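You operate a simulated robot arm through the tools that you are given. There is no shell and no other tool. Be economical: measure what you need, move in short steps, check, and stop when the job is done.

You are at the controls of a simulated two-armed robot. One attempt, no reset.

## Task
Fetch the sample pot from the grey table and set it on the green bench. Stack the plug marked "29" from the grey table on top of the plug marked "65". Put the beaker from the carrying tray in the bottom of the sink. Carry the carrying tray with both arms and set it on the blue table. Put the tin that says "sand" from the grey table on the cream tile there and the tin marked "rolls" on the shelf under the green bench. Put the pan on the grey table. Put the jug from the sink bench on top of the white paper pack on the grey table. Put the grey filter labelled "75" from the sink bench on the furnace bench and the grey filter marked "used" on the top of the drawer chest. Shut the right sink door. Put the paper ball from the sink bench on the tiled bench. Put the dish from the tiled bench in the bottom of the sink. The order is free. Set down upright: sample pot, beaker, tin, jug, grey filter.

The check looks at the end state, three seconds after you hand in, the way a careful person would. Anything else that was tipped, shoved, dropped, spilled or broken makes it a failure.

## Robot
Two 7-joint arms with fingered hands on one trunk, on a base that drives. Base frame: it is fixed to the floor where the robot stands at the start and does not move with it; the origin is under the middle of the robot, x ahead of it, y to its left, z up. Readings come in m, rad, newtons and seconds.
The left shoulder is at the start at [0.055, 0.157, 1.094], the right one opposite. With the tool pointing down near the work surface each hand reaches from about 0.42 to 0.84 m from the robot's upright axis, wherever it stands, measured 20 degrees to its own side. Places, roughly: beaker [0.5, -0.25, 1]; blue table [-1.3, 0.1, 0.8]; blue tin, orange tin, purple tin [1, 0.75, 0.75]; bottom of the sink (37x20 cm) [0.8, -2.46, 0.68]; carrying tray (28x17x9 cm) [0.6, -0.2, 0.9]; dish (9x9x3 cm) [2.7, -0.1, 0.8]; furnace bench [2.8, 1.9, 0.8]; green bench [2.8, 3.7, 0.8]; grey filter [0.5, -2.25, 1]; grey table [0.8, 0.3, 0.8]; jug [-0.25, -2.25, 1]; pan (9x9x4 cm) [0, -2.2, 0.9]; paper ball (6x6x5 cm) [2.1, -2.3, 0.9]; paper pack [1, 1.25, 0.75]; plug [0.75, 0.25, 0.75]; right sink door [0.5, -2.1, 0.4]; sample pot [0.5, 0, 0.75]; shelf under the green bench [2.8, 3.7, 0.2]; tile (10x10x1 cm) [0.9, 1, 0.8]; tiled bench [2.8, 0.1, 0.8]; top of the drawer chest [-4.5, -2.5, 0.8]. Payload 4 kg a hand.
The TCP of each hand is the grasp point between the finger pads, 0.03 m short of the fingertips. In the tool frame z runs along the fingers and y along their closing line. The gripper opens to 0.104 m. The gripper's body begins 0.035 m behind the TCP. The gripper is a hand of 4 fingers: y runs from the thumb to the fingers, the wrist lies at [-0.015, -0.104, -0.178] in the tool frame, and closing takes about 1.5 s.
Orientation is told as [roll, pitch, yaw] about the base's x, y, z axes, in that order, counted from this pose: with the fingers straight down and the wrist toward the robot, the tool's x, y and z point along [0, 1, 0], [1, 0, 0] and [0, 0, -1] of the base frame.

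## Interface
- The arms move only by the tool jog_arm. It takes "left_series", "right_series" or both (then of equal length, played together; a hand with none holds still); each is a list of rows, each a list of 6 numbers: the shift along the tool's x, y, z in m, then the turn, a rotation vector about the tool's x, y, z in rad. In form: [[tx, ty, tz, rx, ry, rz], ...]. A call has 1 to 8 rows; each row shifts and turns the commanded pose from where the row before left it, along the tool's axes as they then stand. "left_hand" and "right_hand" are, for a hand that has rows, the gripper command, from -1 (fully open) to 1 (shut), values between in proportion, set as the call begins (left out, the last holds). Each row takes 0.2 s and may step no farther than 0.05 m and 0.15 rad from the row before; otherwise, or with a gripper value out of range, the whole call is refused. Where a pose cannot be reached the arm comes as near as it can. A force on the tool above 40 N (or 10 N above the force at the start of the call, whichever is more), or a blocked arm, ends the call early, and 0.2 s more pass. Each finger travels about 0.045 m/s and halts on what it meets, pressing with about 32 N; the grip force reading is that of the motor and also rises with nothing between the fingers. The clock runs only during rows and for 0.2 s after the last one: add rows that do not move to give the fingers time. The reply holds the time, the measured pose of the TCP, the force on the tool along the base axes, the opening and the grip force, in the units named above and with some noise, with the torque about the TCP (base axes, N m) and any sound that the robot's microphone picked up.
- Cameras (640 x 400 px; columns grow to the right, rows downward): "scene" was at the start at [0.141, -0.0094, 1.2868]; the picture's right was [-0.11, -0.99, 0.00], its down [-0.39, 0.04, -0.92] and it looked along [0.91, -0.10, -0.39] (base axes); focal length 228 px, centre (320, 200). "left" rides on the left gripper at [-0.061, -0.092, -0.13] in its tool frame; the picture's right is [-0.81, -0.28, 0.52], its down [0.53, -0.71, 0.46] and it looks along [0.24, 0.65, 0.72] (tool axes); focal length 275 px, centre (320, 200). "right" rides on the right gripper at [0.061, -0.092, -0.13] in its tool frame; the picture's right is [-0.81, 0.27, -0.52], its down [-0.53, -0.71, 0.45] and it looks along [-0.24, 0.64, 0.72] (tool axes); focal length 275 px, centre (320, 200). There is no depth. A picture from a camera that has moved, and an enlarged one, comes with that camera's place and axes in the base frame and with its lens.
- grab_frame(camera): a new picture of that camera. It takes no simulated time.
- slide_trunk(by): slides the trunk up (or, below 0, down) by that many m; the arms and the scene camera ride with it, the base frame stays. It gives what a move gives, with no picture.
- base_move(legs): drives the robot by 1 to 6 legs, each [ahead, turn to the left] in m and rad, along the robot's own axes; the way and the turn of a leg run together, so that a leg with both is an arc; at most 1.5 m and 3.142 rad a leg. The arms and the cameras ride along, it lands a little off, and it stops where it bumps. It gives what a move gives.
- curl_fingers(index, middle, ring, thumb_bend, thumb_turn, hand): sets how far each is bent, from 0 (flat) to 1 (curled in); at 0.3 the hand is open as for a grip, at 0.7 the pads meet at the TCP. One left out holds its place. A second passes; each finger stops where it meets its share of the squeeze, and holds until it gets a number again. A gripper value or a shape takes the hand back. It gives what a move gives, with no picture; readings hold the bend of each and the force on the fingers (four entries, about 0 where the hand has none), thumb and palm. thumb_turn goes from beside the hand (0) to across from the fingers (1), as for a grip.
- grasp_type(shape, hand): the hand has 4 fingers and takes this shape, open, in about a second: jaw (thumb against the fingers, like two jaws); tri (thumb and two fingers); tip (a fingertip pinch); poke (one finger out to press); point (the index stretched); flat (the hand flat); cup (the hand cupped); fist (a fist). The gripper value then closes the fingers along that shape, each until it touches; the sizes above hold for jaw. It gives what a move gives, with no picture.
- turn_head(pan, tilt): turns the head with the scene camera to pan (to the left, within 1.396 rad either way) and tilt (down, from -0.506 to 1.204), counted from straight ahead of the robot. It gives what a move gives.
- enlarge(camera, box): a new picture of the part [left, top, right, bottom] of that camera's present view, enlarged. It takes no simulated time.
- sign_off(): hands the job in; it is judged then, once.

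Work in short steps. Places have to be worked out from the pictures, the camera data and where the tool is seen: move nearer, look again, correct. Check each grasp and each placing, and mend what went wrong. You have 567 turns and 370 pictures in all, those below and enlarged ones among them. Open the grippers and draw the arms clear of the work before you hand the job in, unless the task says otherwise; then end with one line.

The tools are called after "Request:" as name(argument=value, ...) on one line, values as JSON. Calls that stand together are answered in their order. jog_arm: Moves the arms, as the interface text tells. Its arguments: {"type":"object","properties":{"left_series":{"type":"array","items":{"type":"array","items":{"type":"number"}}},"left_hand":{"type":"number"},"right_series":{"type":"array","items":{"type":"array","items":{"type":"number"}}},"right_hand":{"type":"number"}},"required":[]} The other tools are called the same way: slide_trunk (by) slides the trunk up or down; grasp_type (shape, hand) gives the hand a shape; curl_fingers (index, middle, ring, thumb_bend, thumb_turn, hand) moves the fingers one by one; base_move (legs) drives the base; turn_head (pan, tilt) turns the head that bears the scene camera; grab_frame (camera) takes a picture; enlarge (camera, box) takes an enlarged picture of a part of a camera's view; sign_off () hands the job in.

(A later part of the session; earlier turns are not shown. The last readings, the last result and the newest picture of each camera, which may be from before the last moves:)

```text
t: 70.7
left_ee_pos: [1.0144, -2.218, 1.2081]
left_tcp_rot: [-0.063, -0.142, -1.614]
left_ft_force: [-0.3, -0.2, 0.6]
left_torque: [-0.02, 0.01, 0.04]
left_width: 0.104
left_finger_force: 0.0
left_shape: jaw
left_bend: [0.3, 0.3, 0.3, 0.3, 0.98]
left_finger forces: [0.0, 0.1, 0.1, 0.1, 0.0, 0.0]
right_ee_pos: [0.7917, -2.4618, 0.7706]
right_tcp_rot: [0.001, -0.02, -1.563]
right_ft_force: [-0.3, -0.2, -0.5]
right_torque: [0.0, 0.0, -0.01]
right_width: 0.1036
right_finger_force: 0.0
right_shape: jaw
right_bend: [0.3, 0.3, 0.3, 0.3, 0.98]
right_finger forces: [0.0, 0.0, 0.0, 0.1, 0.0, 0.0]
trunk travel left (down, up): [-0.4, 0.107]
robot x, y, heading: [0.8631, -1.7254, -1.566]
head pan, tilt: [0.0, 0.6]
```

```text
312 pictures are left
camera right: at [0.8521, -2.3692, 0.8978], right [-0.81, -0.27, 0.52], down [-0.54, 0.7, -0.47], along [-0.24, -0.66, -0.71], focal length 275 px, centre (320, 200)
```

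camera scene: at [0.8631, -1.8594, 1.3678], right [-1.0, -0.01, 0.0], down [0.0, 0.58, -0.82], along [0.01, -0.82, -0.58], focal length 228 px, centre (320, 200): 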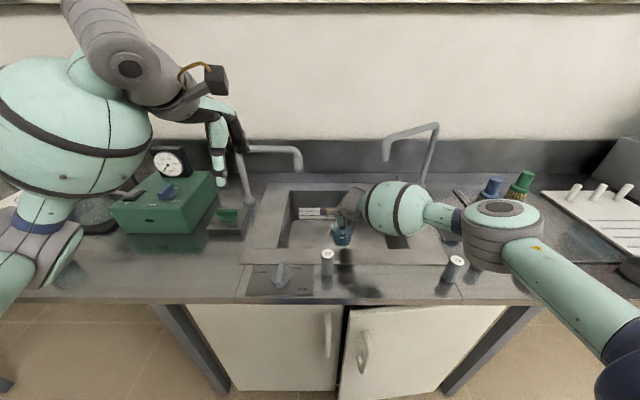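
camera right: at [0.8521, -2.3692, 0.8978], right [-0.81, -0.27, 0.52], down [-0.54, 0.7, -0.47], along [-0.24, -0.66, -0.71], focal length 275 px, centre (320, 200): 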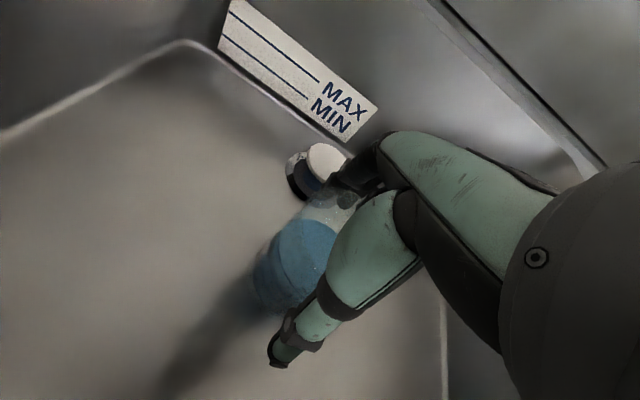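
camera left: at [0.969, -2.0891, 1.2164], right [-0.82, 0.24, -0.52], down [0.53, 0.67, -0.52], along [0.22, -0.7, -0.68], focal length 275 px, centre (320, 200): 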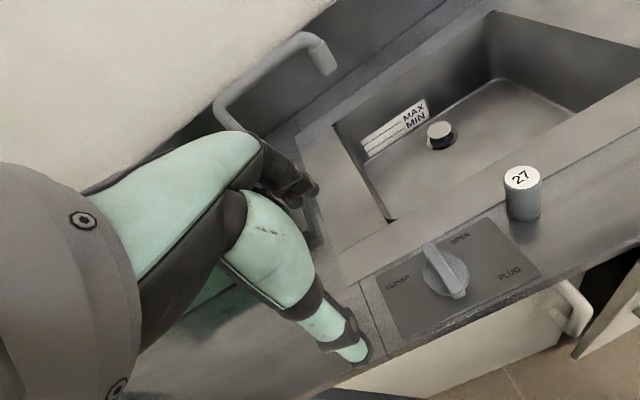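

Released. I raise the hand slowly straight up.

Request:
jog_arm(right_series=[[0, 0, -0.01, 0, 0, 0], [0, 0, -0.02, 0, 0, 0], [0, 0, -0.03, 0, 0, 0], [0, 0, -0.04, 0, 0, 0], [0, 0, -0.045, 0, 0, 0], [0, 0, -0.045, 0, 0, 0], [0, 0, -0.045, 0, 0, 0], [0, 0, -0.045, 0, 0, 0]])

Request:
grab_frame(camera="right")

Request:
grab_frame(camera="scene")

```text
t: 72.5
left_ee_pos: [1.0143, -2.2171, 1.2091]
left_tcp_rot: [-0.064, -0.142, -1.614]
left_ft_force: [0.0, -0.5, 0.4]
left_torque: [0.0, -0.03, 0.0]
left_width: 0.1039
left_finger_force: 0.0
left_shape: jaw
left_bend: [0.3, 0.3, 0.3, 0.3, 0.98]
left_finger forces: [0.0, 0.1, 0.0, 0.1, 0.0, 0.0]
right_ee_pos: [0.7937, -2.4535, 1.0513]
right_tcp_rot: [-0.002, -0.018, -1.565]
right_ft_force: [-0.5, 1.0, 0.5]
right_torque: [0.0, -0.03, 0.04]
right_width: 0.1038
right_finger_force: 0.1
right_shape: jaw
right_bend: [0.3, 0.3, 0.3, 0.3, 0.98]
right_finger forces: [0.0, 0.0, 0.0, 0.0, 0.0, 0.0]
trunk travel left (down, up): [-0.4, 0.107]
robot x, y, heading: [0.86, -1.7249, -1.569]
head pan, tilt: [0.0, 0.6]
```

```text
311 pictures are left
camera right: at [0.8542, -2.3597, 1.1792], right [-0.81, -0.27, 0.52], down [-0.54, 0.7, -0.47], along [-0.24, -0.66, -0.71], focal length 275 px, centre (320, 200)
```

right: 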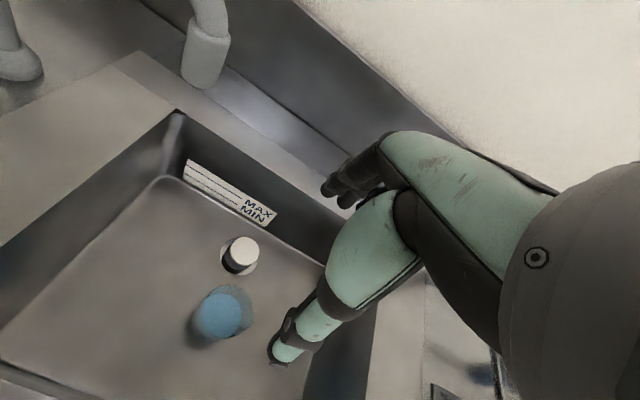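

```text
310 pictures are left
camera scene: at [0.8633, -1.8581, 1.3679], right [-1.0, -0.01, 0.0], down [0.0, 0.58, -0.82], along [0.01, -0.82, -0.58], focal length 228 px, centre (320, 200)
```

scene: 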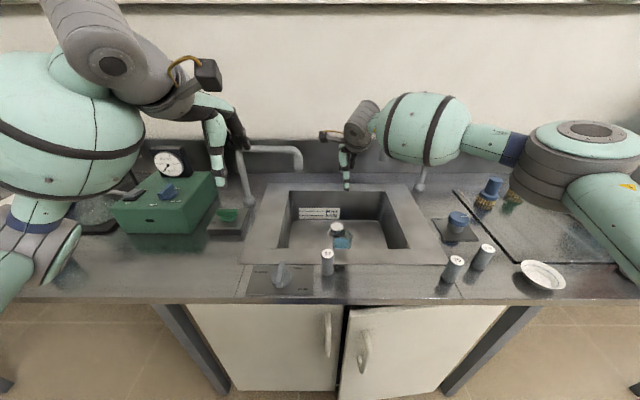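

The beaker is safely in the sink and the filters still stand. The right door is only ~2–3 cm ajar, apparently pushed by the base; I nudge ahead 2.5 cm and look at the door.

Request:
base_move(legs=[[0.025, 0]])

Request:
turn_head(pan=-0.2, tilt=1.1)

Request:
grab_frame(camera="scene")

```text
t: 73.3
left_ee_pos: [1.0157, -2.2388, 1.2121]
left_tcp_rot: [-0.06, -0.147, -1.612]
left_ft_force: [-0.2, 0.4, 0.6]
left_torque: [-0.01, 0.0, -0.02]
left_width: 0.1038
left_finger_force: 0.1
left_shape: jaw
left_bend: [0.3, 0.3, 0.3, 0.3, 0.98]
left_finger forces: [0.1, 0.0, 0.1, 0.0, 0.0, 0.0]
right_ee_pos: [0.7935, -2.4767, 1.0539]
right_tcp_rot: [-0.001, -0.025, -1.563]
right_ft_force: [-0.1, -0.8, -0.6]
right_torque: [-0.02, -0.04, -0.03]
right_width: 0.1039
right_finger_force: 0.0
right_shape: jaw
right_bend: [0.3, 0.3, 0.3, 0.3, 0.98]
right_finger forces: [0.0, 0.1, 0.0, 0.0, 0.1, 0.1]
trunk travel left (down, up): [-0.4, 0.107]
robot x, y, heading: [0.8621, -1.7449, -1.566]
head pan, tilt: [0.0, 0.6]
```

```text
t: 74.3
left_ee_pos: [1.0083, -2.2308, 1.219]
left_tcp_rot: [-0.081, -0.176, -1.63]
left_ft_force: [-1.0, 0.3, 0.1]
left_torque: [-0.04, 0.01, 0.01]
left_width: 0.104
left_finger_force: 0.1
left_shape: jaw
left_bend: [0.3, 0.3, 0.3, 0.3, 0.98]
left_finger forces: [0.0, 0.0, 0.0, 0.1, 0.0, 0.0]
right_ee_pos: [0.7937, -2.4689, 1.061]
right_tcp_rot: [-0.002, -0.034, -1.563]
right_ft_force: [0.0, 0.2, 1.1]
right_torque: [0.03, 0.01, -0.03]
right_width: 0.1041
right_finger_force: 0.1
right_shape: jaw
right_bend: [0.3, 0.3, 0.3, 0.3, 0.98]
right_finger forces: [0.0, 0.0, 0.0, 0.1, 0.0, 0.0]
trunk travel left (down, up): [-0.4, 0.107]
robot x, y, heading: [0.8611, -1.7488, -1.563]
head pan, tilt: [-0.201, 1.1]
```

```text
309 pictures are left
camera scene: at [0.8504, -1.8568, 1.3296], right [-0.98, 0.19, 0.0], down [0.17, 0.88, -0.44], along [-0.09, -0.43, -0.9], focal length 228 px, centre (320, 200)
```

scene: 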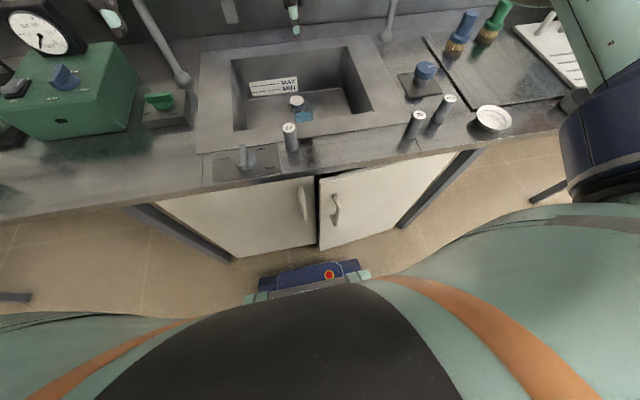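

I enlarge on the door seam.

Request:
enlarge(camera="scene", box=[240, 150, 480, 300])

```text
2.67 times, centred on (360, 225) of scene
camera zoom: at [0.8504, -1.8568, 1.3296], right [-0.98, 0.19, 0.0], down [0.17, 0.88, -0.44], along [-0.09, -0.43, -0.9], focal length 609 px, centre (213, 133)
```

zoom: 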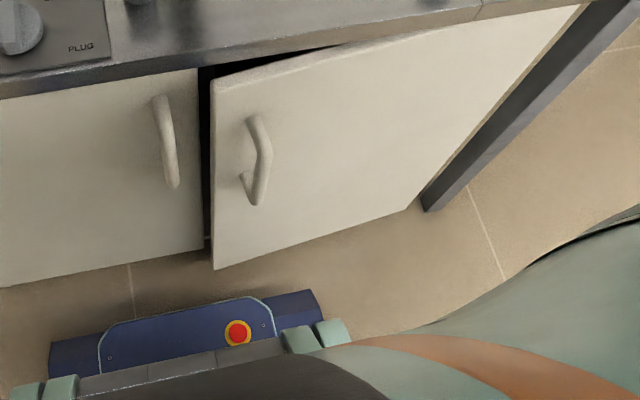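

The right door stands ~3 cm proud and the bumper is ~8 cm off. I draw the right hand back, then drive gently so the bumper presses the door shut.

Request:
jog_arm(right_series=[[0, -0.04, -0.02, 0, 0, 0], [0, -0.04, -0.02, 0, 0, 0], [0, -0.04, -0.02, 0, 0, 0], [0, -0.04, 0, 0, 0, 0]])

Request:
base_move(legs=[[0.06, 0]])

Request:
enlarge(camera="scene", box=[240, 150, 480, 300])

```text
t: 75.3
left_ee_pos: [1.0085, -2.2309, 1.2185]
left_tcp_rot: [-0.079, -0.174, -1.629]
left_ft_force: [0.0, -0.3, 0.4]
left_torque: [0.01, -0.04, -0.03]
left_width: 0.1038
left_finger_force: 0.1
left_shape: jaw
left_bend: [0.3, 0.3, 0.3, 0.3, 0.98]
left_finger forces: [0.1, 0.0, 0.0, 0.0, 0.0, 0.0]
right_ee_pos: [0.7881, -2.3042, 1.1154]
right_tcp_rot: [0.001, -0.032, -1.565]
right_ft_force: [-0.2, 0.0, 0.9]
right_torque: [-0.01, 0.01, 0.0]
right_width: 0.1039
right_finger_force: 0.0
right_shape: jaw
right_bend: [0.3, 0.3, 0.3, 0.3, 0.98]
right_finger forces: [0.0, 0.1, 0.0, 0.0, 0.1, 0.0]
trunk travel left (down, up): [-0.4, 0.107]
robot x, y, heading: [0.8606, -1.754, -1.562]
head pan, tilt: [-0.201, 1.1]
```

```text
t: 76.3
left_ee_pos: [1.0112, -2.2873, 1.2206]
left_tcp_rot: [-0.078, -0.176, -1.625]
left_ft_force: [0.5, -0.6, -0.4]
left_torque: [-0.02, -0.01, -0.03]
left_width: 0.104
left_finger_force: 0.0
left_shape: jaw
left_bend: [0.3, 0.3, 0.3, 0.3, 0.98]
left_finger forces: [0.1, 0.0, 0.0, 0.0, 0.0, 0.0]
right_ee_pos: [0.7898, -2.3634, 1.1171]
right_tcp_rot: [-0.002, -0.036, -1.564]
right_ft_force: [-1.1, -0.1, 1.1]
right_torque: [-0.04, 0.0, 0.02]
right_width: 0.1037
right_finger_force: 0.1
right_shape: jaw
right_bend: [0.3, 0.3, 0.3, 0.3, 0.98]
right_finger forces: [0.0, 0.1, 0.1, 0.0, 0.1, 0.0]
trunk travel left (down, up): [-0.4, 0.107]
robot x, y, heading: [0.8632, -1.8098, -1.567]
head pan, tilt: [-0.201, 1.1]
```

```text
2.67 times, centred on (360, 225) of scene
camera zoom: at [0.851, -1.9111, 1.3301], right [-0.98, 0.19, 0.0], down [0.17, 0.88, -0.45], along [-0.09, -0.44, -0.89], focal length 609 px, centre (213, 133)
```

zoom: 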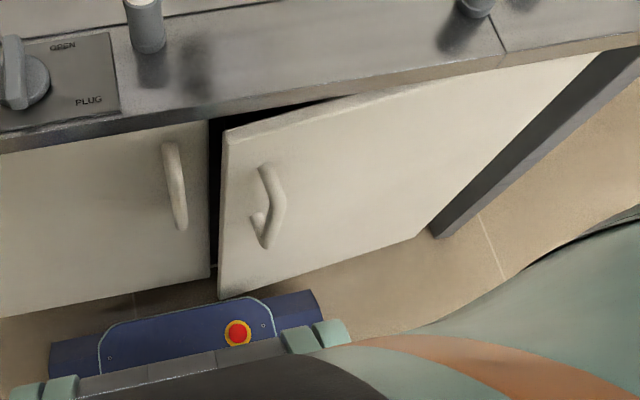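

Bumper is about to meet the door; another 4 cm.

Request:
base_move(legs=[[0.04, 0]])

Request:
enlarge(camera="scene", box=[240, 150, 480, 300])

```text
t: 77.2
left_ee_pos: [1.0062, -2.317, 1.2264]
left_tcp_rot: [-0.099, -0.206, -1.645]
left_ft_force: [1.0, 0.1, 0.2]
left_torque: [0.0, 0.0, 0.05]
left_width: 0.1041
left_finger_force: 0.0
left_shape: jaw
left_bend: [0.3, 0.3, 0.3, 0.3, 0.98]
left_finger forces: [0.0, 0.1, 0.0, 0.1, 0.0, 0.0]
right_ee_pos: [0.7904, -2.3918, 1.1222]
right_tcp_rot: [0.0, -0.048, -1.562]
right_ft_force: [0.4, -0.5, -0.4]
right_torque: [0.01, 0.01, -0.02]
right_width: 0.1041
right_finger_force: 0.1
right_shape: jaw
right_bend: [0.3, 0.3, 0.3, 0.3, 0.98]
right_finger forces: [0.0, 0.0, 0.1, 0.0, 0.0, 0.1]
trunk travel left (down, up): [-0.4, 0.107]
robot x, y, heading: [0.8585, -1.8468, -1.561]
head pan, tilt: [-0.201, 1.1]
```

```text
2.67 times, centred on (360, 225) of scene
camera zoom: at [0.8514, -1.9535, 1.33], right [-0.98, 0.19, 0.0], down [0.17, 0.88, -0.45], along [-0.09, -0.44, -0.9], focal length 609 px, centre (213, 133)
```

zoom: 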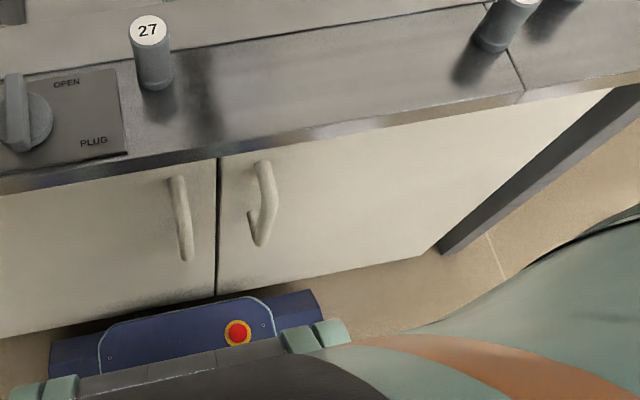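

The door now sits flush and shut. I back off 0.22 m and look at the filters' labels and that the door stays.

Request:
base_move(legs=[[-0.22, 0]])

Request:
turn_head(pan=-0.35, tilt=0.75)

Request:
grab_frame(camera="scene")

Request:
enlarge(camera="right", box=[240, 280, 480, 400])

```text
t: 78.9
left_ee_pos: [0.9987, -2.0878, 1.2344]
left_tcp_rot: [-0.116, -0.232, -1.66]
left_ft_force: [0.0, -0.3, 0.1]
left_torque: [0.03, -0.01, 0.0]
left_width: 0.104
left_finger_force: 0.0
left_shape: jaw
left_bend: [0.3, 0.3, 0.3, 0.3, 0.98]
left_finger forces: [0.0, 0.1, 0.1, 0.0, 0.1, 0.1]
right_ee_pos: [0.7883, -2.1625, 1.1269]
right_tcp_rot: [-0.003, -0.057, -1.562]
right_ft_force: [0.3, -0.3, 0.4]
right_torque: [0.0, -0.07, -0.03]
right_width: 0.1038
right_finger_force: 0.0
right_shape: jaw
right_bend: [0.3, 0.3, 0.3, 0.3, 0.98]
right_finger forces: [0.1, 0.1, 0.0, 0.0, 0.0, 0.0]
trunk travel left (down, up): [-0.4, 0.107]
robot x, y, heading: [0.8617, -1.6285, -1.562]
head pan, tilt: [-0.201, 1.1]
```

```text
t: 79.7
left_ee_pos: [0.9934, -2.0728, 1.2436]
left_tcp_rot: [-0.135, -0.267, -1.677]
left_ft_force: [0.3, 0.3, 0.0]
left_torque: [0.0, -0.03, -0.03]
left_width: 0.1039
left_finger_force: 0.1
left_shape: jaw
left_bend: [0.3, 0.3, 0.3, 0.3, 0.97]
left_finger forces: [0.0, 0.0, 0.1, 0.0, 0.1, 0.0]
right_ee_pos: [0.7878, -2.1481, 1.136]
right_tcp_rot: [-0.002, -0.071, -1.563]
right_ft_force: [-0.1, 0.1, 1.5]
right_torque: [-0.04, 0.03, -0.02]
right_width: 0.104
right_finger_force: 0.0
right_shape: jaw
right_bend: [0.3, 0.3, 0.3, 0.3, 0.98]
right_finger forces: [0.0, 0.0, 0.1, 0.0, 0.0, 0.0]
trunk travel left (down, up): [-0.4, 0.107]
robot x, y, heading: [0.8591, -1.6314, -1.556]
head pan, tilt: [-0.351, 0.75]
```

```text
305 pictures are left
camera scene: at [0.8336, -1.7538, 1.3551], right [-0.94, 0.33, 0.0], down [0.23, 0.65, -0.72], along [-0.24, -0.68, -0.69], focal length 228 px, centre (320, 200)
```

scene: 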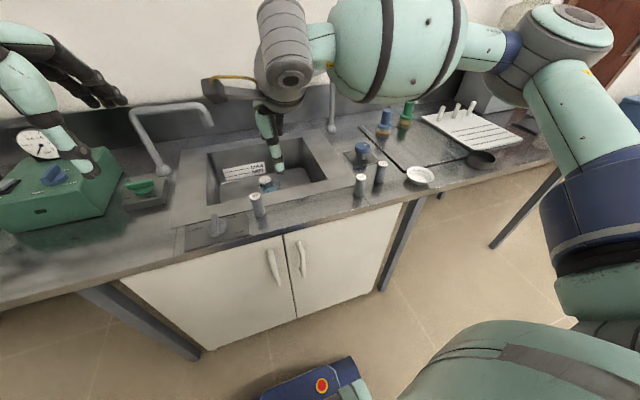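

```text
2.67 times, centred on (360, 340) of right
camera zoom: at [0.8492, -2.0473, 1.2567], right [-0.81, -0.25, 0.54], down [-0.54, 0.67, -0.5], along [-0.24, -0.7, -0.68], focal length 734 px, centre (213, -173)
```

zoom: 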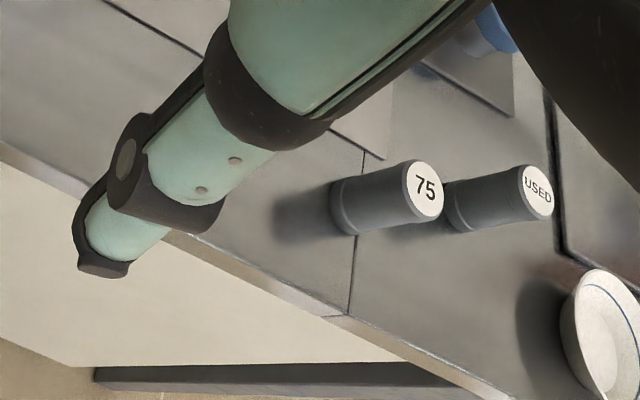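

Door stays shut; labels "75" at ≈(0.531, -2.236) and "USED" at ≈(0.43, -2.277). I move the right hand above "75", levelling it.

Request:
jog_arm(right_series=[[-0.04, 0.01, 0, 0.07, 0, 0], [-0.045, 0.016, 0, 0, 0, 0], [-0.045, 0.016, 0, 0, 0, 0], [-0.045, 0.016, 0, 0, 0, 0], [-0.045, 0.015, 0.02, 0, 0, 0], [-0.037, 0.015, 0.04, 0, 0, 0], [0, 0, 0.04, 0, 0, 0], [0, 0, 0, 0, 0, 0]])

Request:
grab_frame(camera="right")

Request:
enlarge(camera="scene", box=[280, 100, 480, 225])

```text
refused: row 5 steps farther than a row can; nothing moved
```

```text
303 pictures are left
camera right: at [0.8492, -2.0473, 1.2567], right [-0.81, -0.25, 0.54], down [-0.54, 0.67, -0.5], along [-0.24, -0.7, -0.68], focal length 275 px, centre (320, 200)
```

right: 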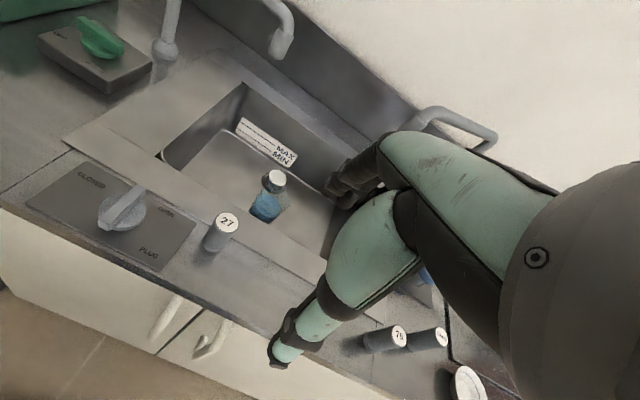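

```text
3.20 times, centred on (380, 162) of scene
camera zoom: at [0.8336, -1.7538, 1.3551], right [-0.94, 0.33, 0.0], down [0.23, 0.65, -0.72], along [-0.24, -0.68, -0.69], focal length 731 px, centre (128, 320)
```

zoom: 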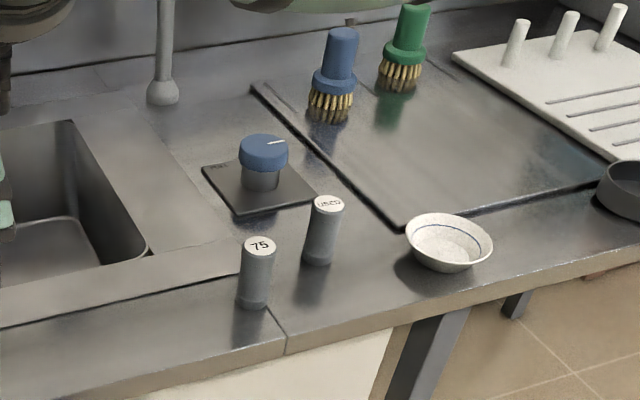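

The call was refused for one long row; I resend with smaller rows.

Request:
jog_arm(right_series=[[-0.04, 0.01, 0, 0.07, 0, 0], [-0.045, 0.016, 0, 0, 0, 0], [-0.045, 0.016, 0, 0, 0, 0], [-0.045, 0.016, 0, 0, 0, 0], [-0.045, 0.015, 0, 0, 0, 0], [-0.037, 0.015, 0, 0, 0, 0], [0, 0, 0.045, 0, 0, 0], [0, 0, 0.045, 0, 0, 0]])

Request:
grab_frame(camera="right")

Request:
enlarge(camera="scene", box=[280, 100, 480, 225])

```text
t: 81.5
left_ee_pos: [0.9915, -2.0753, 1.2441]
left_tcp_rot: [-0.137, -0.267, -1.678]
left_ft_force: [-0.6, -0.5, 0.2]
left_torque: [-0.03, -0.01, 0.03]
left_width: 0.1039
left_finger_force: 0.1
left_shape: jaw
left_bend: [0.3, 0.3, 0.3, 0.3, 0.97]
left_finger forces: [0.0, 0.0, 0.0, 0.0, 0.1, 0.1]
right_ee_pos: [0.5306, -2.238, 1.044]
right_tcp_rot: [-0.002, -0.001, -1.56]
right_ft_force: [0.4, 1.8, -0.1]
right_torque: [0.01, -0.01, 0.04]
right_width: 0.104
right_finger_force: 0.1
right_shape: jaw
right_bend: [0.3, 0.3, 0.3, 0.3, 0.98]
right_finger forces: [0.1, 0.0, 0.0, 0.0, 0.0, 0.0]
trunk travel left (down, up): [-0.4, 0.107]
robot x, y, heading: [0.8623, -1.6273, -1.564]
head pan, tilt: [-0.351, 0.75]
```

```text
301 pictures are left
camera right: at [0.5919, -2.1475, 1.1722], right [-0.81, -0.28, 0.52], down [-0.54, 0.71, -0.46], along [-0.24, -0.65, -0.72], focal length 275 px, centre (320, 200)
```

right: 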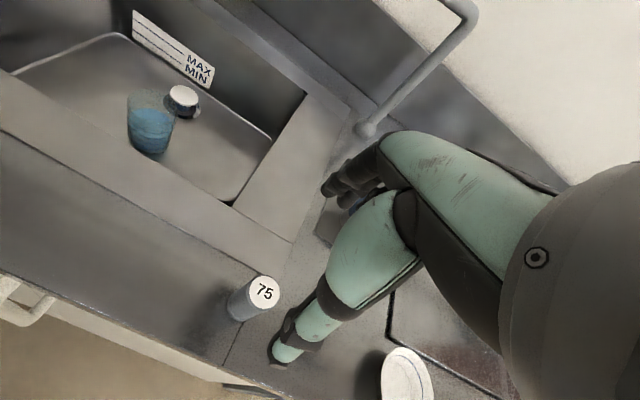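

```text
3.20 times, centred on (380, 162) of scene
camera zoom: at [0.8331, -1.7552, 1.355], right [-0.94, 0.33, 0.0], down [0.23, 0.65, -0.72], along [-0.24, -0.68, -0.69], focal length 731 px, centre (128, 320)
```

zoom: 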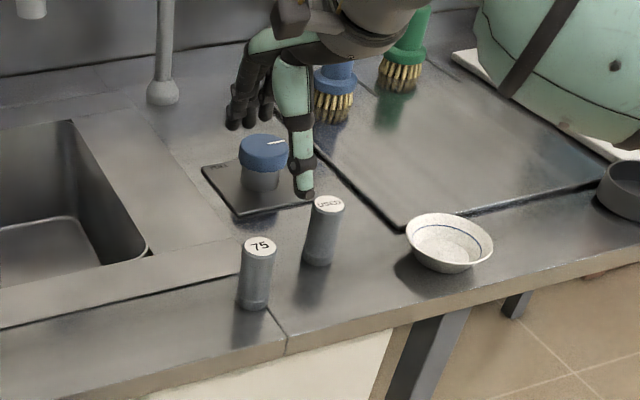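

Filter 75 top is at (0.526, -2.241, 0.917). I descend around it to grip height.

Request:
jog_arm(right_series=[[-0.0045, 0.003, 0.04, 0, 0, 0], [0, 0, 0.04, 0, 0, 0], [0, 0, 0.04, 0, 0, 0], [0, 0, 0.032, 0, 0, 0], [0, 0, 0, 0, 0, 0]])

Request:
grab_frame(camera="right")

Request:
enlarge(camera="scene", box=[280, 100, 480, 225])

```text
t: 82.7
left_ee_pos: [0.9926, -2.0738, 1.2444]
left_tcp_rot: [-0.139, -0.265, -1.677]
left_ft_force: [0.7, 0.3, 0.5]
left_torque: [0.04, -0.01, 0.01]
left_width: 0.1042
left_finger_force: 0.1
left_shape: jaw
left_bend: [0.3, 0.3, 0.3, 0.3, 0.97]
left_finger forces: [0.1, 0.0, 0.0, 0.0, 0.0, 0.0]
right_ee_pos: [0.5281, -2.2434, 0.8947]
right_tcp_rot: [-0.002, -0.002, -1.558]
right_ft_force: [0.8, 1.1, -0.1]
right_torque: [0.01, -0.02, 0.01]
right_width: 0.104
right_finger_force: 0.0
right_shape: jaw
right_bend: [0.3, 0.3, 0.3, 0.3, 0.98]
right_finger forces: [0.0, 0.0, 0.0, 0.1, 0.0, 0.0]
trunk travel left (down, up): [-0.4, 0.107]
robot x, y, heading: [0.8594, -1.6282, -1.561]
head pan, tilt: [-0.351, 0.75]
```

```text
299 pictures are left
camera right: at [0.5879, -2.1513, 1.0226], right [-0.81, -0.28, 0.52], down [-0.54, 0.71, -0.45], along [-0.24, -0.65, -0.72], focal length 275 px, centre (320, 200)
```

right: 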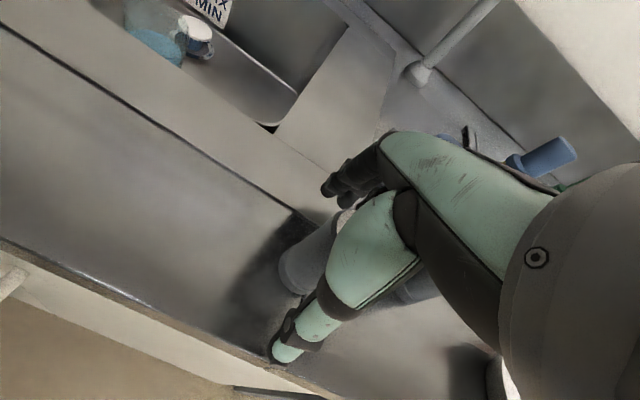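

```text
3.20 times, centred on (380, 162) of scene
camera zoom: at [0.8341, -1.7548, 1.3551], right [-0.94, 0.33, 0.0], down [0.23, 0.65, -0.72], along [-0.24, -0.68, -0.69], focal length 731 px, centre (128, 320)
```

zoom: 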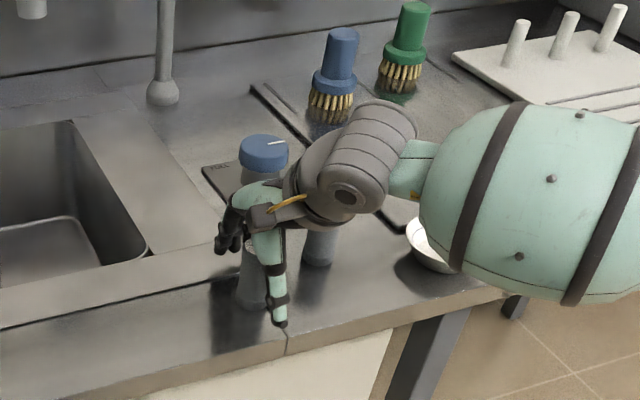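

Filter lies between the fingers. I close.

Request:
jog_arm(right_series=[[0, 0, 0, 0, 0, 0], [0, 0, 0, 0, 0, 0], [0, 0, 0, 0, 0, 0], [0, 0, 0, 0, 0, 0], [0, 0, 0, 0, 0, 0], [0, 0, 0, 0, 0, 0], [0, 0, 0, 0, 0, 0]], right_hand=1)

Request:
jog_arm(right_series=[[0, 0, -0.02, 0, 0, 0], [0, 0, -0.045, 0, 0, 0], [0, 0, -0.045, 0, 0, 0], [0, 0, -0.045, 0, 0, 0], [0, 0, -0.045, 0, 0, 0]])

Request:
grab_frame(camera="right")

Request:
grab_frame(camera="scene")

```text
t: 84.3
left_ee_pos: [0.9922, -2.0737, 1.2435]
left_tcp_rot: [-0.135, -0.266, -1.677]
left_ft_force: [-0.5, -0.6, 0.1]
left_torque: [0.01, 0.0, 0.01]
left_width: 0.1041
left_finger_force: 0.1
left_shape: jaw
left_bend: [0.3, 0.3, 0.3, 0.3, 0.97]
left_finger forces: [0.1, 0.1, 0.1, 0.0, 0.0, 0.0]
right_ee_pos: [0.5268, -2.2422, 0.8944]
right_tcp_rot: [-0.002, 0.001, -1.561]
right_ft_force: [0.4, -0.1, -0.1]
right_torque: [-0.02, 0.0, -0.03]
right_width: 0.0264
right_finger_force: 32.0
right_shape: jaw
right_bend: [0.74, 0.56, 0.61, 0.75, 1.0]
right_finger forces: [16.9, 10.2, 0.0, 0.0, 27.5, 0.0]
trunk travel left (down, up): [-0.4, 0.107]
robot x, y, heading: [0.8573, -1.6286, -1.558]
head pan, tilt: [-0.351, 0.75]
```

```text
t: 85.5
left_ee_pos: [0.9936, -2.0724, 1.2454]
left_tcp_rot: [-0.138, -0.267, -1.677]
left_ft_force: [0.0, 0.7, 0.6]
left_torque: [0.02, 0.02, -0.02]
left_width: 0.1039
left_finger_force: 0.2
left_shape: jaw
left_bend: [0.3, 0.3, 0.3, 0.3, 0.97]
left_finger forces: [0.1, 0.1, 0.1, 0.0, 0.0, 0.0]
right_ee_pos: [0.5289, -2.2408, 1.0968]
right_tcp_rot: [-0.001, 0.002, -1.559]
right_ft_force: [0.0, 0.1, -0.9]
right_torque: [0.02, -0.01, 0.0]
right_width: 0.0266
right_finger_force: 31.8
right_shape: jaw
right_bend: [0.74, 0.56, 0.61, 0.75, 1.0]
right_finger forces: [17.0, 10.4, 0.0, 0.1, 27.4, 0.0]
trunk travel left (down, up): [-0.4, 0.107]
robot x, y, heading: [0.8562, -1.6286, -1.56]
head pan, tilt: [-0.351, 0.75]
```

```text
297 pictures are left
camera right: at [0.5896, -2.1505, 1.2249], right [-0.81, -0.28, 0.52], down [-0.54, 0.71, -0.45], along [-0.24, -0.65, -0.72], focal length 275 px, centre (320, 200)
```

right: 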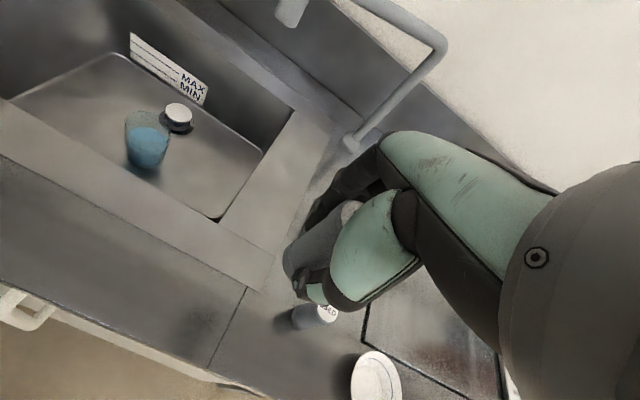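

```text
296 pictures are left
camera scene: at [0.8343, -1.7546, 1.3551], right [-0.94, 0.33, 0.01], down [0.23, 0.65, -0.72], along [-0.24, -0.68, -0.69], focal length 228 px, centre (320, 200)
```

scene: 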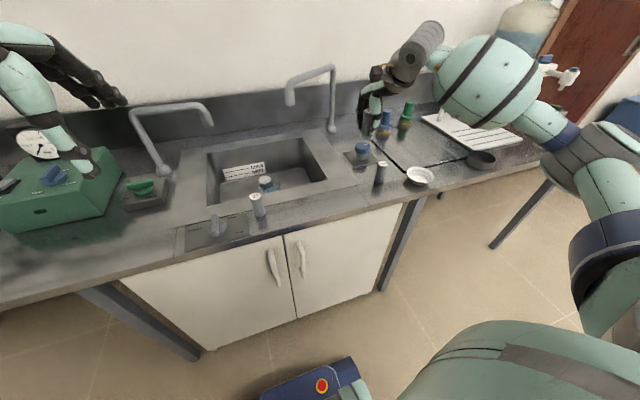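

Filter 75 is held; door remains shut, all else standing. I back away and drive along toward the paper ball at (2.1, -2.3).

Request:
base_move(legs=[[-0.35, 0], [0, 1.56], [0.7, 0], [0, -1.25], [0.2, 0]])

Request:
turn_head(pan=0.3, tilt=0.5)

Request:
grab_frame(camera="scene")

```text
t: 100.9
left_ee_pos: [1.928, -1.8067, 1.2406]
left_tcp_rot: [-0.114, -0.248, -1.281]
left_ft_force: [-0.4, -0.2, -0.5]
left_torque: [0.02, -0.01, -0.02]
left_width: 0.104
left_finger_force: 0.1
left_shape: jaw
left_bend: [0.3, 0.3, 0.3, 0.3, 0.98]
left_finger forces: [0.0, 0.0, 0.0, 0.0, 0.1, 0.0]
right_ee_pos: [1.5536, -2.1369, 1.0973]
right_tcp_rot: [0.0, 0.0, -1.184]
right_ft_force: [-0.6, -0.3, -0.3]
right_torque: [0.0, -0.03, -0.02]
right_width: 0.0262
right_finger_force: 32.1
right_shape: jaw
right_bend: [0.74, 0.56, 0.61, 0.76, 1.0]
right_finger forces: [17.1, 11.3, 0.0, 0.0, 26.9, 0.0]
trunk travel left (down, up): [-0.4, 0.107]
robot x, y, heading: [1.6377, -1.4431, -1.178]
head pan, tilt: [-0.351, 0.75]
```

```text
t: 101.9
left_ee_pos: [1.9203, -1.7955, 1.2475]
left_tcp_rot: [-0.125, -0.271, -1.29]
left_ft_force: [-0.5, 0.5, 0.8]
left_torque: [0.0, -0.03, 0.0]
left_width: 0.1041
left_finger_force: 0.0
left_shape: jaw
left_bend: [0.3, 0.3, 0.3, 0.3, 0.98]
left_finger forces: [0.0, 0.1, 0.0, 0.0, 0.1, 0.1]
right_ee_pos: [1.5488, -2.1274, 1.1013]
right_tcp_rot: [-0.003, -0.013, -1.183]
right_ft_force: [-0.6, -0.2, -0.4]
right_torque: [0.01, 0.0, -0.01]
right_width: 0.0259
right_finger_force: 32.4
right_shape: jaw
right_bend: [0.74, 0.56, 0.61, 0.76, 1.0]
right_finger forces: [17.6, 11.2, 0.0, 0.0, 27.5, 0.0]
trunk travel left (down, up): [-0.4, 0.107]
robot x, y, heading: [1.6406, -1.446, -1.178]
head pan, tilt: [0.3, 0.499]
```

```text
295 pictures are left
camera scene: at [1.7151, -1.5596, 1.377], right [-0.77, -0.64, 0.0], down [-0.31, 0.38, -0.87], along [0.56, -0.67, -0.49], focal length 228 px, centre (320, 200)
```

scene: 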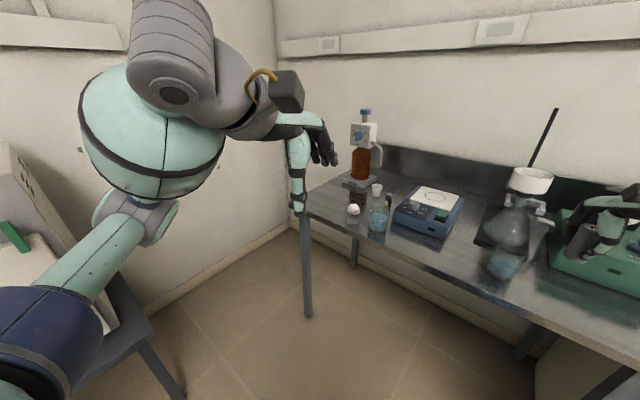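

I see a small white ball at the bench's left end. Enlarge.

Request:
enlarge(camera="scene", box=[300, 100, 480, 260])

Request:
grab_frame(camera="left")

```text
2.50 times, centred on (390, 180) of scene
camera zoom: at [1.7151, -1.5596, 1.377], right [-0.77, -0.64, 0.0], down [-0.31, 0.38, -0.87], along [0.56, -0.67, -0.49], focal length 571 px, centre (145, 250)
```

zoom: 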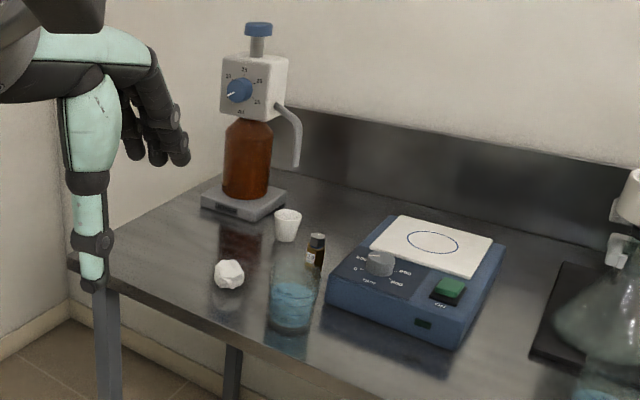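

```text
293 pictures are left
camera left: at [1.8435, -1.6879, 1.3553], right [-0.88, -0.09, -0.47], down [0.3, 0.66, -0.69], along [0.37, -0.75, -0.55], focal length 275 px, centre (320, 200)
```

left: 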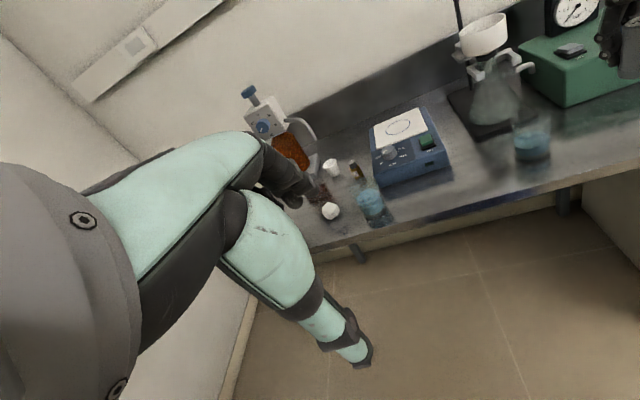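

Ball ≈(2.138, -2.293, 0.86). Driving closer would bring the right hand near the funnel flask, so I first pull the right hand back and up, and level the left hand.

Request:
jog_arm(right_series=[[0, -0.045, -0.02, 0, 0, 0], [0, -0.045, -0.02, 0, 0, 0], [0, -0.045, -0.02, 0, 0, 0], [0, -0.045, -0.02, 0, 0, 0], [0, -0.03, -0.03, 0, 0, 0]], left_series=[[0, 0, 0, 0.09, 0, 0], [0, 0, 0, 0.09, 0, 0], [0, 0, 0, 0.09, 0, 0], [0, 0, 0, 0, 0.06, 0], [0, 0, 0, 0, 0.06, 0]])

```text
t: 103.1
left_ee_pos: [1.9241, -1.7946, 1.2452]
left_tcp_rot: [0.01, 0.009, -1.31]
left_ft_force: [-0.2, 0.2, -0.1]
left_torque: [-0.02, -0.03, 0.02]
left_width: 0.1038
left_finger_force: 0.0
left_shape: jaw
left_bend: [0.3, 0.3, 0.3, 0.3, 0.98]
left_finger forces: [0.0, 0.1, 0.0, 0.0, 0.1, 0.1]
right_ee_pos: [1.4703, -1.9326, 1.2088]
right_tcp_rot: [-0.002, -0.011, -1.183]
right_ft_force: [0.7, -0.4, -1.1]
right_torque: [0.0, -0.01, -0.02]
right_width: 0.0259
right_finger_force: 32.0
right_shape: jaw
right_bend: [0.74, 0.56, 0.61, 0.76, 1.0]
right_finger forces: [17.2, 11.3, 0.0, 0.0, 27.2, 0.1]
trunk travel left (down, up): [-0.4, 0.107]
robot x, y, heading: [1.6341, -1.4453, -1.18]
head pan, tilt: [0.3, 0.499]
```

Both hands are level. I drive 0.28 m ahead.

Request:
base_move(legs=[[0.28, 0]])

Request:
grab_frame(camera="scene")

Request:
grab_frame(camera="left")

```text
t: 105.2
left_ee_pos: [2.0296, -2.0546, 1.2442]
left_tcp_rot: [0.009, 0.009, -1.316]
left_ft_force: [-0.1, -0.3, -0.3]
left_torque: [0.03, -0.03, 0.01]
left_width: 0.1041
left_finger_force: 0.1
left_shape: jaw
left_bend: [0.3, 0.3, 0.3, 0.3, 0.98]
left_finger forces: [0.0, 0.0, 0.1, 0.0, 0.0, 0.0]
right_ee_pos: [1.5739, -2.1897, 1.2088]
right_tcp_rot: [-0.005, -0.01, -1.189]
right_ft_force: [0.1, 0.4, -0.7]
right_torque: [0.01, 0.0, -0.01]
right_width: 0.0261
right_finger_force: 31.8
right_shape: jaw
right_bend: [0.74, 0.56, 0.61, 0.76, 1.0]
right_finger forces: [17.2, 11.5, 0.0, 0.0, 27.1, 0.1]
trunk travel left (down, up): [-0.4, 0.107]
robot x, y, heading: [1.7448, -1.7061, -1.184]
head pan, tilt: [0.3, 0.499]
```

```text
292 pictures are left
camera scene: at [1.8213, -1.8192, 1.377], right [-0.77, -0.63, 0.0], down [-0.31, 0.38, -0.87], along [0.55, -0.67, -0.49], focal length 228 px, centre (320, 200)
```

scene: 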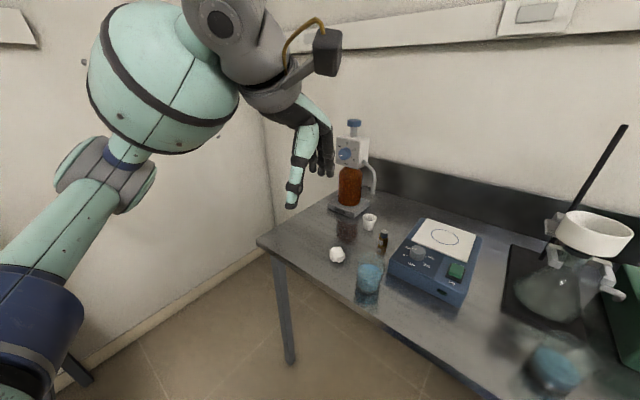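

```text
291 pictures are left
camera left: at [1.9456, -1.983, 1.3765], right [-0.85, 0.07, -0.52], down [0.34, 0.83, -0.44], along [0.4, -0.55, -0.73], focal length 275 px, centre (320, 200)
```

left: 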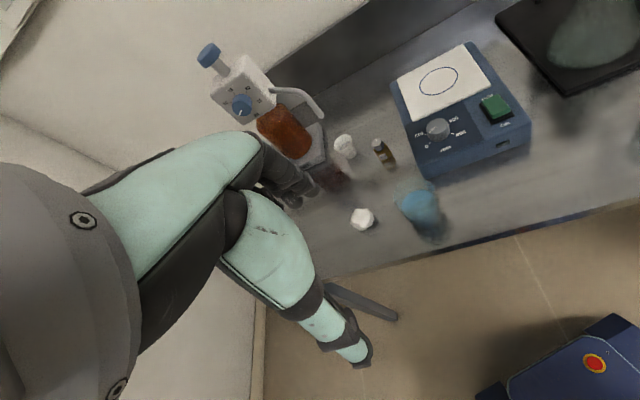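

Ball refined to (2.128, -2.281). I bring the left hand above it.

Request:
jog_arm(left_series=[[0.0054, 0.035, 0.034, 0, 0, 0], [0.0054, 0.035, 0.034, 0, 0, 0], [0.0054, 0.035, 0.034, 0, 0, 0], [0.0054, 0.035, 0.034, 0, 0, 0], [0.0054, 0.035, 0.034, 0, 0, 0], [0.0054, 0.035, 0.034, 0, 0, 0], [0.0054, 0.035, 0.034, 0, 0, 0], [0, 0, 0, 0, 0, 0]])

Request:
grab_frame(camera="scene")

Request:
grab_frame(camera="left")

```text
t: 107.0
left_ee_pos: [2.1242, -2.2697, 1.0139]
left_tcp_rot: [0.014, -0.005, -1.314]
left_ft_force: [-0.2, -0.8, 0.3]
left_torque: [-0.01, 0.0, -0.02]
left_width: 0.1039
left_finger_force: 0.1
left_shape: jaw
left_bend: [0.3, 0.3, 0.3, 0.3, 0.98]
left_finger forces: [0.0, 0.0, 0.0, 0.0, 0.1, 0.1]
right_ee_pos: [1.569, -2.178, 1.2135]
right_tcp_rot: [-0.004, -0.024, -1.189]
right_ft_force: [-0.2, 0.0, -0.5]
right_torque: [-0.02, -0.01, -0.02]
right_width: 0.0259
right_finger_force: 31.8
right_shape: jaw
right_bend: [0.74, 0.56, 0.61, 0.76, 1.0]
right_finger forces: [17.1, 11.7, 0.0, 0.0, 27.4, 0.1]
trunk travel left (down, up): [-0.4, 0.107]
robot x, y, heading: [1.7415, -1.7047, -1.183]
head pan, tilt: [0.3, 0.499]
```

```text
290 pictures are left
camera scene: at [1.8216, -1.8194, 1.3769], right [-0.77, -0.63, 0.0], down [-0.31, 0.38, -0.87], along [0.55, -0.67, -0.49], focal length 228 px, centre (320, 200)
```

scene: 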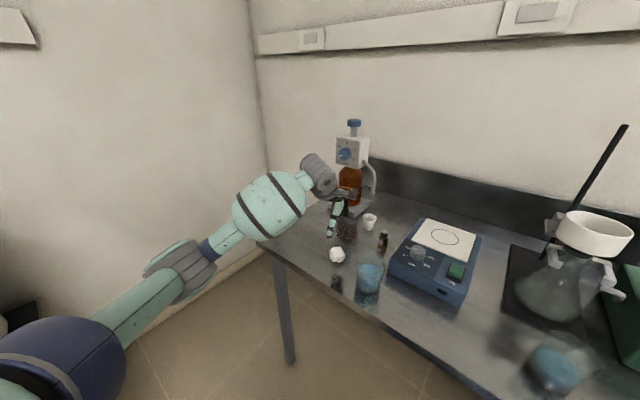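

```text
289 pictures are left
camera left: at [2.0414, -2.1968, 1.1433], right [-0.85, 0.06, -0.53], down [0.34, 0.82, -0.45], along [0.41, -0.56, -0.72], focal length 275 px, centre (320, 200)
```

left: 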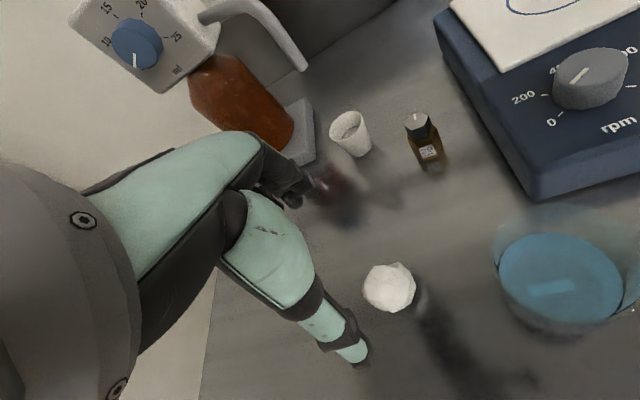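

Ball at (2.128, -2.278). I descend to it.

Request:
jog_arm(left_series=[[0.002, 0.009, 0.03, 0, 0, 0], [0, 0, 0.04, 0, 0, 0], [0, 0, 0.04, 0, 0, 0], [0, 0, 0.03, 0, 0, 0], [0, 0, 0, 0, 0, 0]])

Request:
grab_frame(camera="left")

```text
t: 108.2
left_ee_pos: [2.1297, -2.2774, 0.8779]
left_tcp_rot: [0.013, -0.014, -1.316]
left_ft_force: [0.5, 3.4, 21.8]
left_torque: [-0.9, -0.43, 0.1]
left_width: 0.1024
left_finger_force: 0.0
left_shape: jaw
left_bend: [0.3, 0.3, 0.3, 0.3, 0.98]
left_finger forces: [0.1, 18.5, 0.0, 0.0, 2.4, 0.1]
right_ee_pos: [1.5687, -2.175, 1.2144]
right_tcp_rot: [-0.004, -0.025, -1.189]
right_ft_force: [-0.4, -0.3, -0.5]
right_torque: [-0.02, -0.01, 0.01]
right_width: 0.026
right_finger_force: 32.0
right_shape: jaw
right_bend: [0.74, 0.56, 0.61, 0.76, 1.0]
right_finger forces: [17.1, 11.7, 0.0, 0.0, 27.3, 0.0]
trunk travel left (down, up): [-0.4, 0.107]
robot x, y, heading: [1.7443, -1.7072, -1.183]
head pan, tilt: [0.3, 0.499]
```

```text
288 pictures are left
camera left: at [2.0464, -2.2019, 1.0067], right [-0.85, 0.06, -0.53], down [0.34, 0.82, -0.46], along [0.41, -0.57, -0.71], focal length 275 px, centre (320, 200)
```

left: 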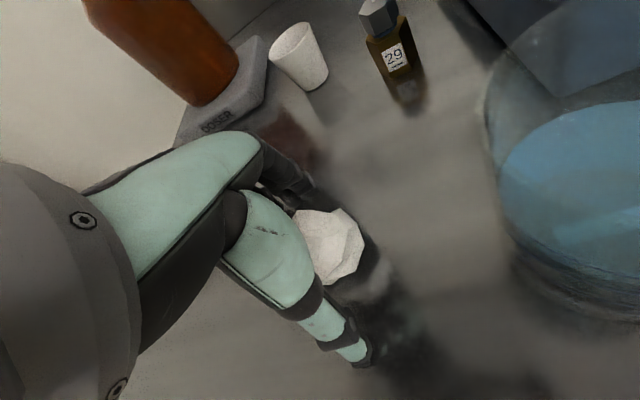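

Fingertips touch the bench (z≈0.848). I raise 5 mm and close on the ball.

Request:
jog_arm(left_series=[[0, 0, -0.006, 0, 0, 0], [0, 0, 0, 0, 0, 0]])

Request:
jog_arm(left_series=[[0, 0, 0, 0, 0, 0], [0, 0, 0, 0, 0, 0], [0, 0, 0, 0, 0, 0], [0, 0, 0, 0, 0, 0], [0, 0, 0, 0, 0, 0], [0, 0, 0, 0, 0, 0]], left_hand=0.3)

Request:
grab_frame(camera="left")

```text
t: 108.8
left_ee_pos: [2.1311, -2.276, 0.8794]
left_tcp_rot: [0.013, -0.003, -1.314]
left_ft_force: [1.6, 2.2, 9.4]
left_torque: [-0.52, -0.28, 0.12]
left_width: 0.1029
left_finger_force: 0.0
left_shape: jaw
left_bend: [0.3, 0.3, 0.3, 0.3, 0.98]
left_finger forces: [0.0, 9.7, 0.0, 0.0, 0.1, 0.0]
right_ee_pos: [1.5678, -2.1761, 1.2134]
right_tcp_rot: [-0.003, -0.023, -1.188]
right_ft_force: [-0.3, -0.2, -0.8]
right_torque: [-0.02, 0.0, 0.01]
right_width: 0.0261
right_finger_force: 32.6
right_shape: jaw
right_bend: [0.74, 0.56, 0.61, 0.76, 1.0]
right_finger forces: [16.9, 11.7, 0.0, 0.1, 27.3, 0.2]
trunk travel left (down, up): [-0.4, 0.107]
robot x, y, heading: [1.7443, -1.7048, -1.186]
head pan, tilt: [0.3, 0.499]
```

```text
t: 110.2
left_ee_pos: [2.1292, -2.2772, 0.881]
left_tcp_rot: [0.012, -0.005, -1.314]
left_ft_force: [1.9, 0.4, 14.7]
left_torque: [-0.5, -0.03, 0.03]
left_width: 0.0423
left_finger_force: 32.0
left_shape: jaw
left_bend: [0.74, 0.47, 0.49, 0.75, 1.0]
left_finger forces: [33.8, 5.3, 0.0, 0.0, 26.0, 0.1]
right_ee_pos: [1.5682, -2.1751, 1.2124]
right_tcp_rot: [-0.003, -0.025, -1.188]
right_ft_force: [0.0, 0.2, 0.4]
right_torque: [-0.01, 0.02, 0.0]
right_width: 0.0261
right_finger_force: 31.8
right_shape: jaw
right_bend: [0.74, 0.56, 0.61, 0.76, 1.0]
right_finger forces: [17.1, 11.6, 0.1, 0.0, 27.3, 0.0]
trunk travel left (down, up): [-0.4, 0.107]
robot x, y, heading: [1.7463, -1.7077, -1.183]
head pan, tilt: [0.3, 0.499]
```

```text
287 pictures are left
camera left: at [2.0458, -2.2031, 1.01], right [-0.85, 0.06, -0.53], down [0.34, 0.82, -0.45], along [0.41, -0.56, -0.72], focal length 275 px, centre (320, 200)
```

left: 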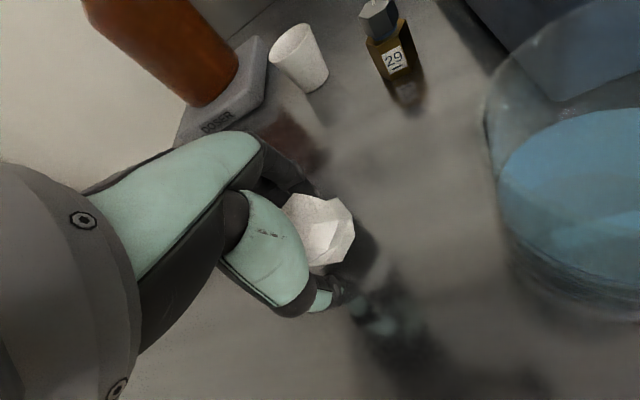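

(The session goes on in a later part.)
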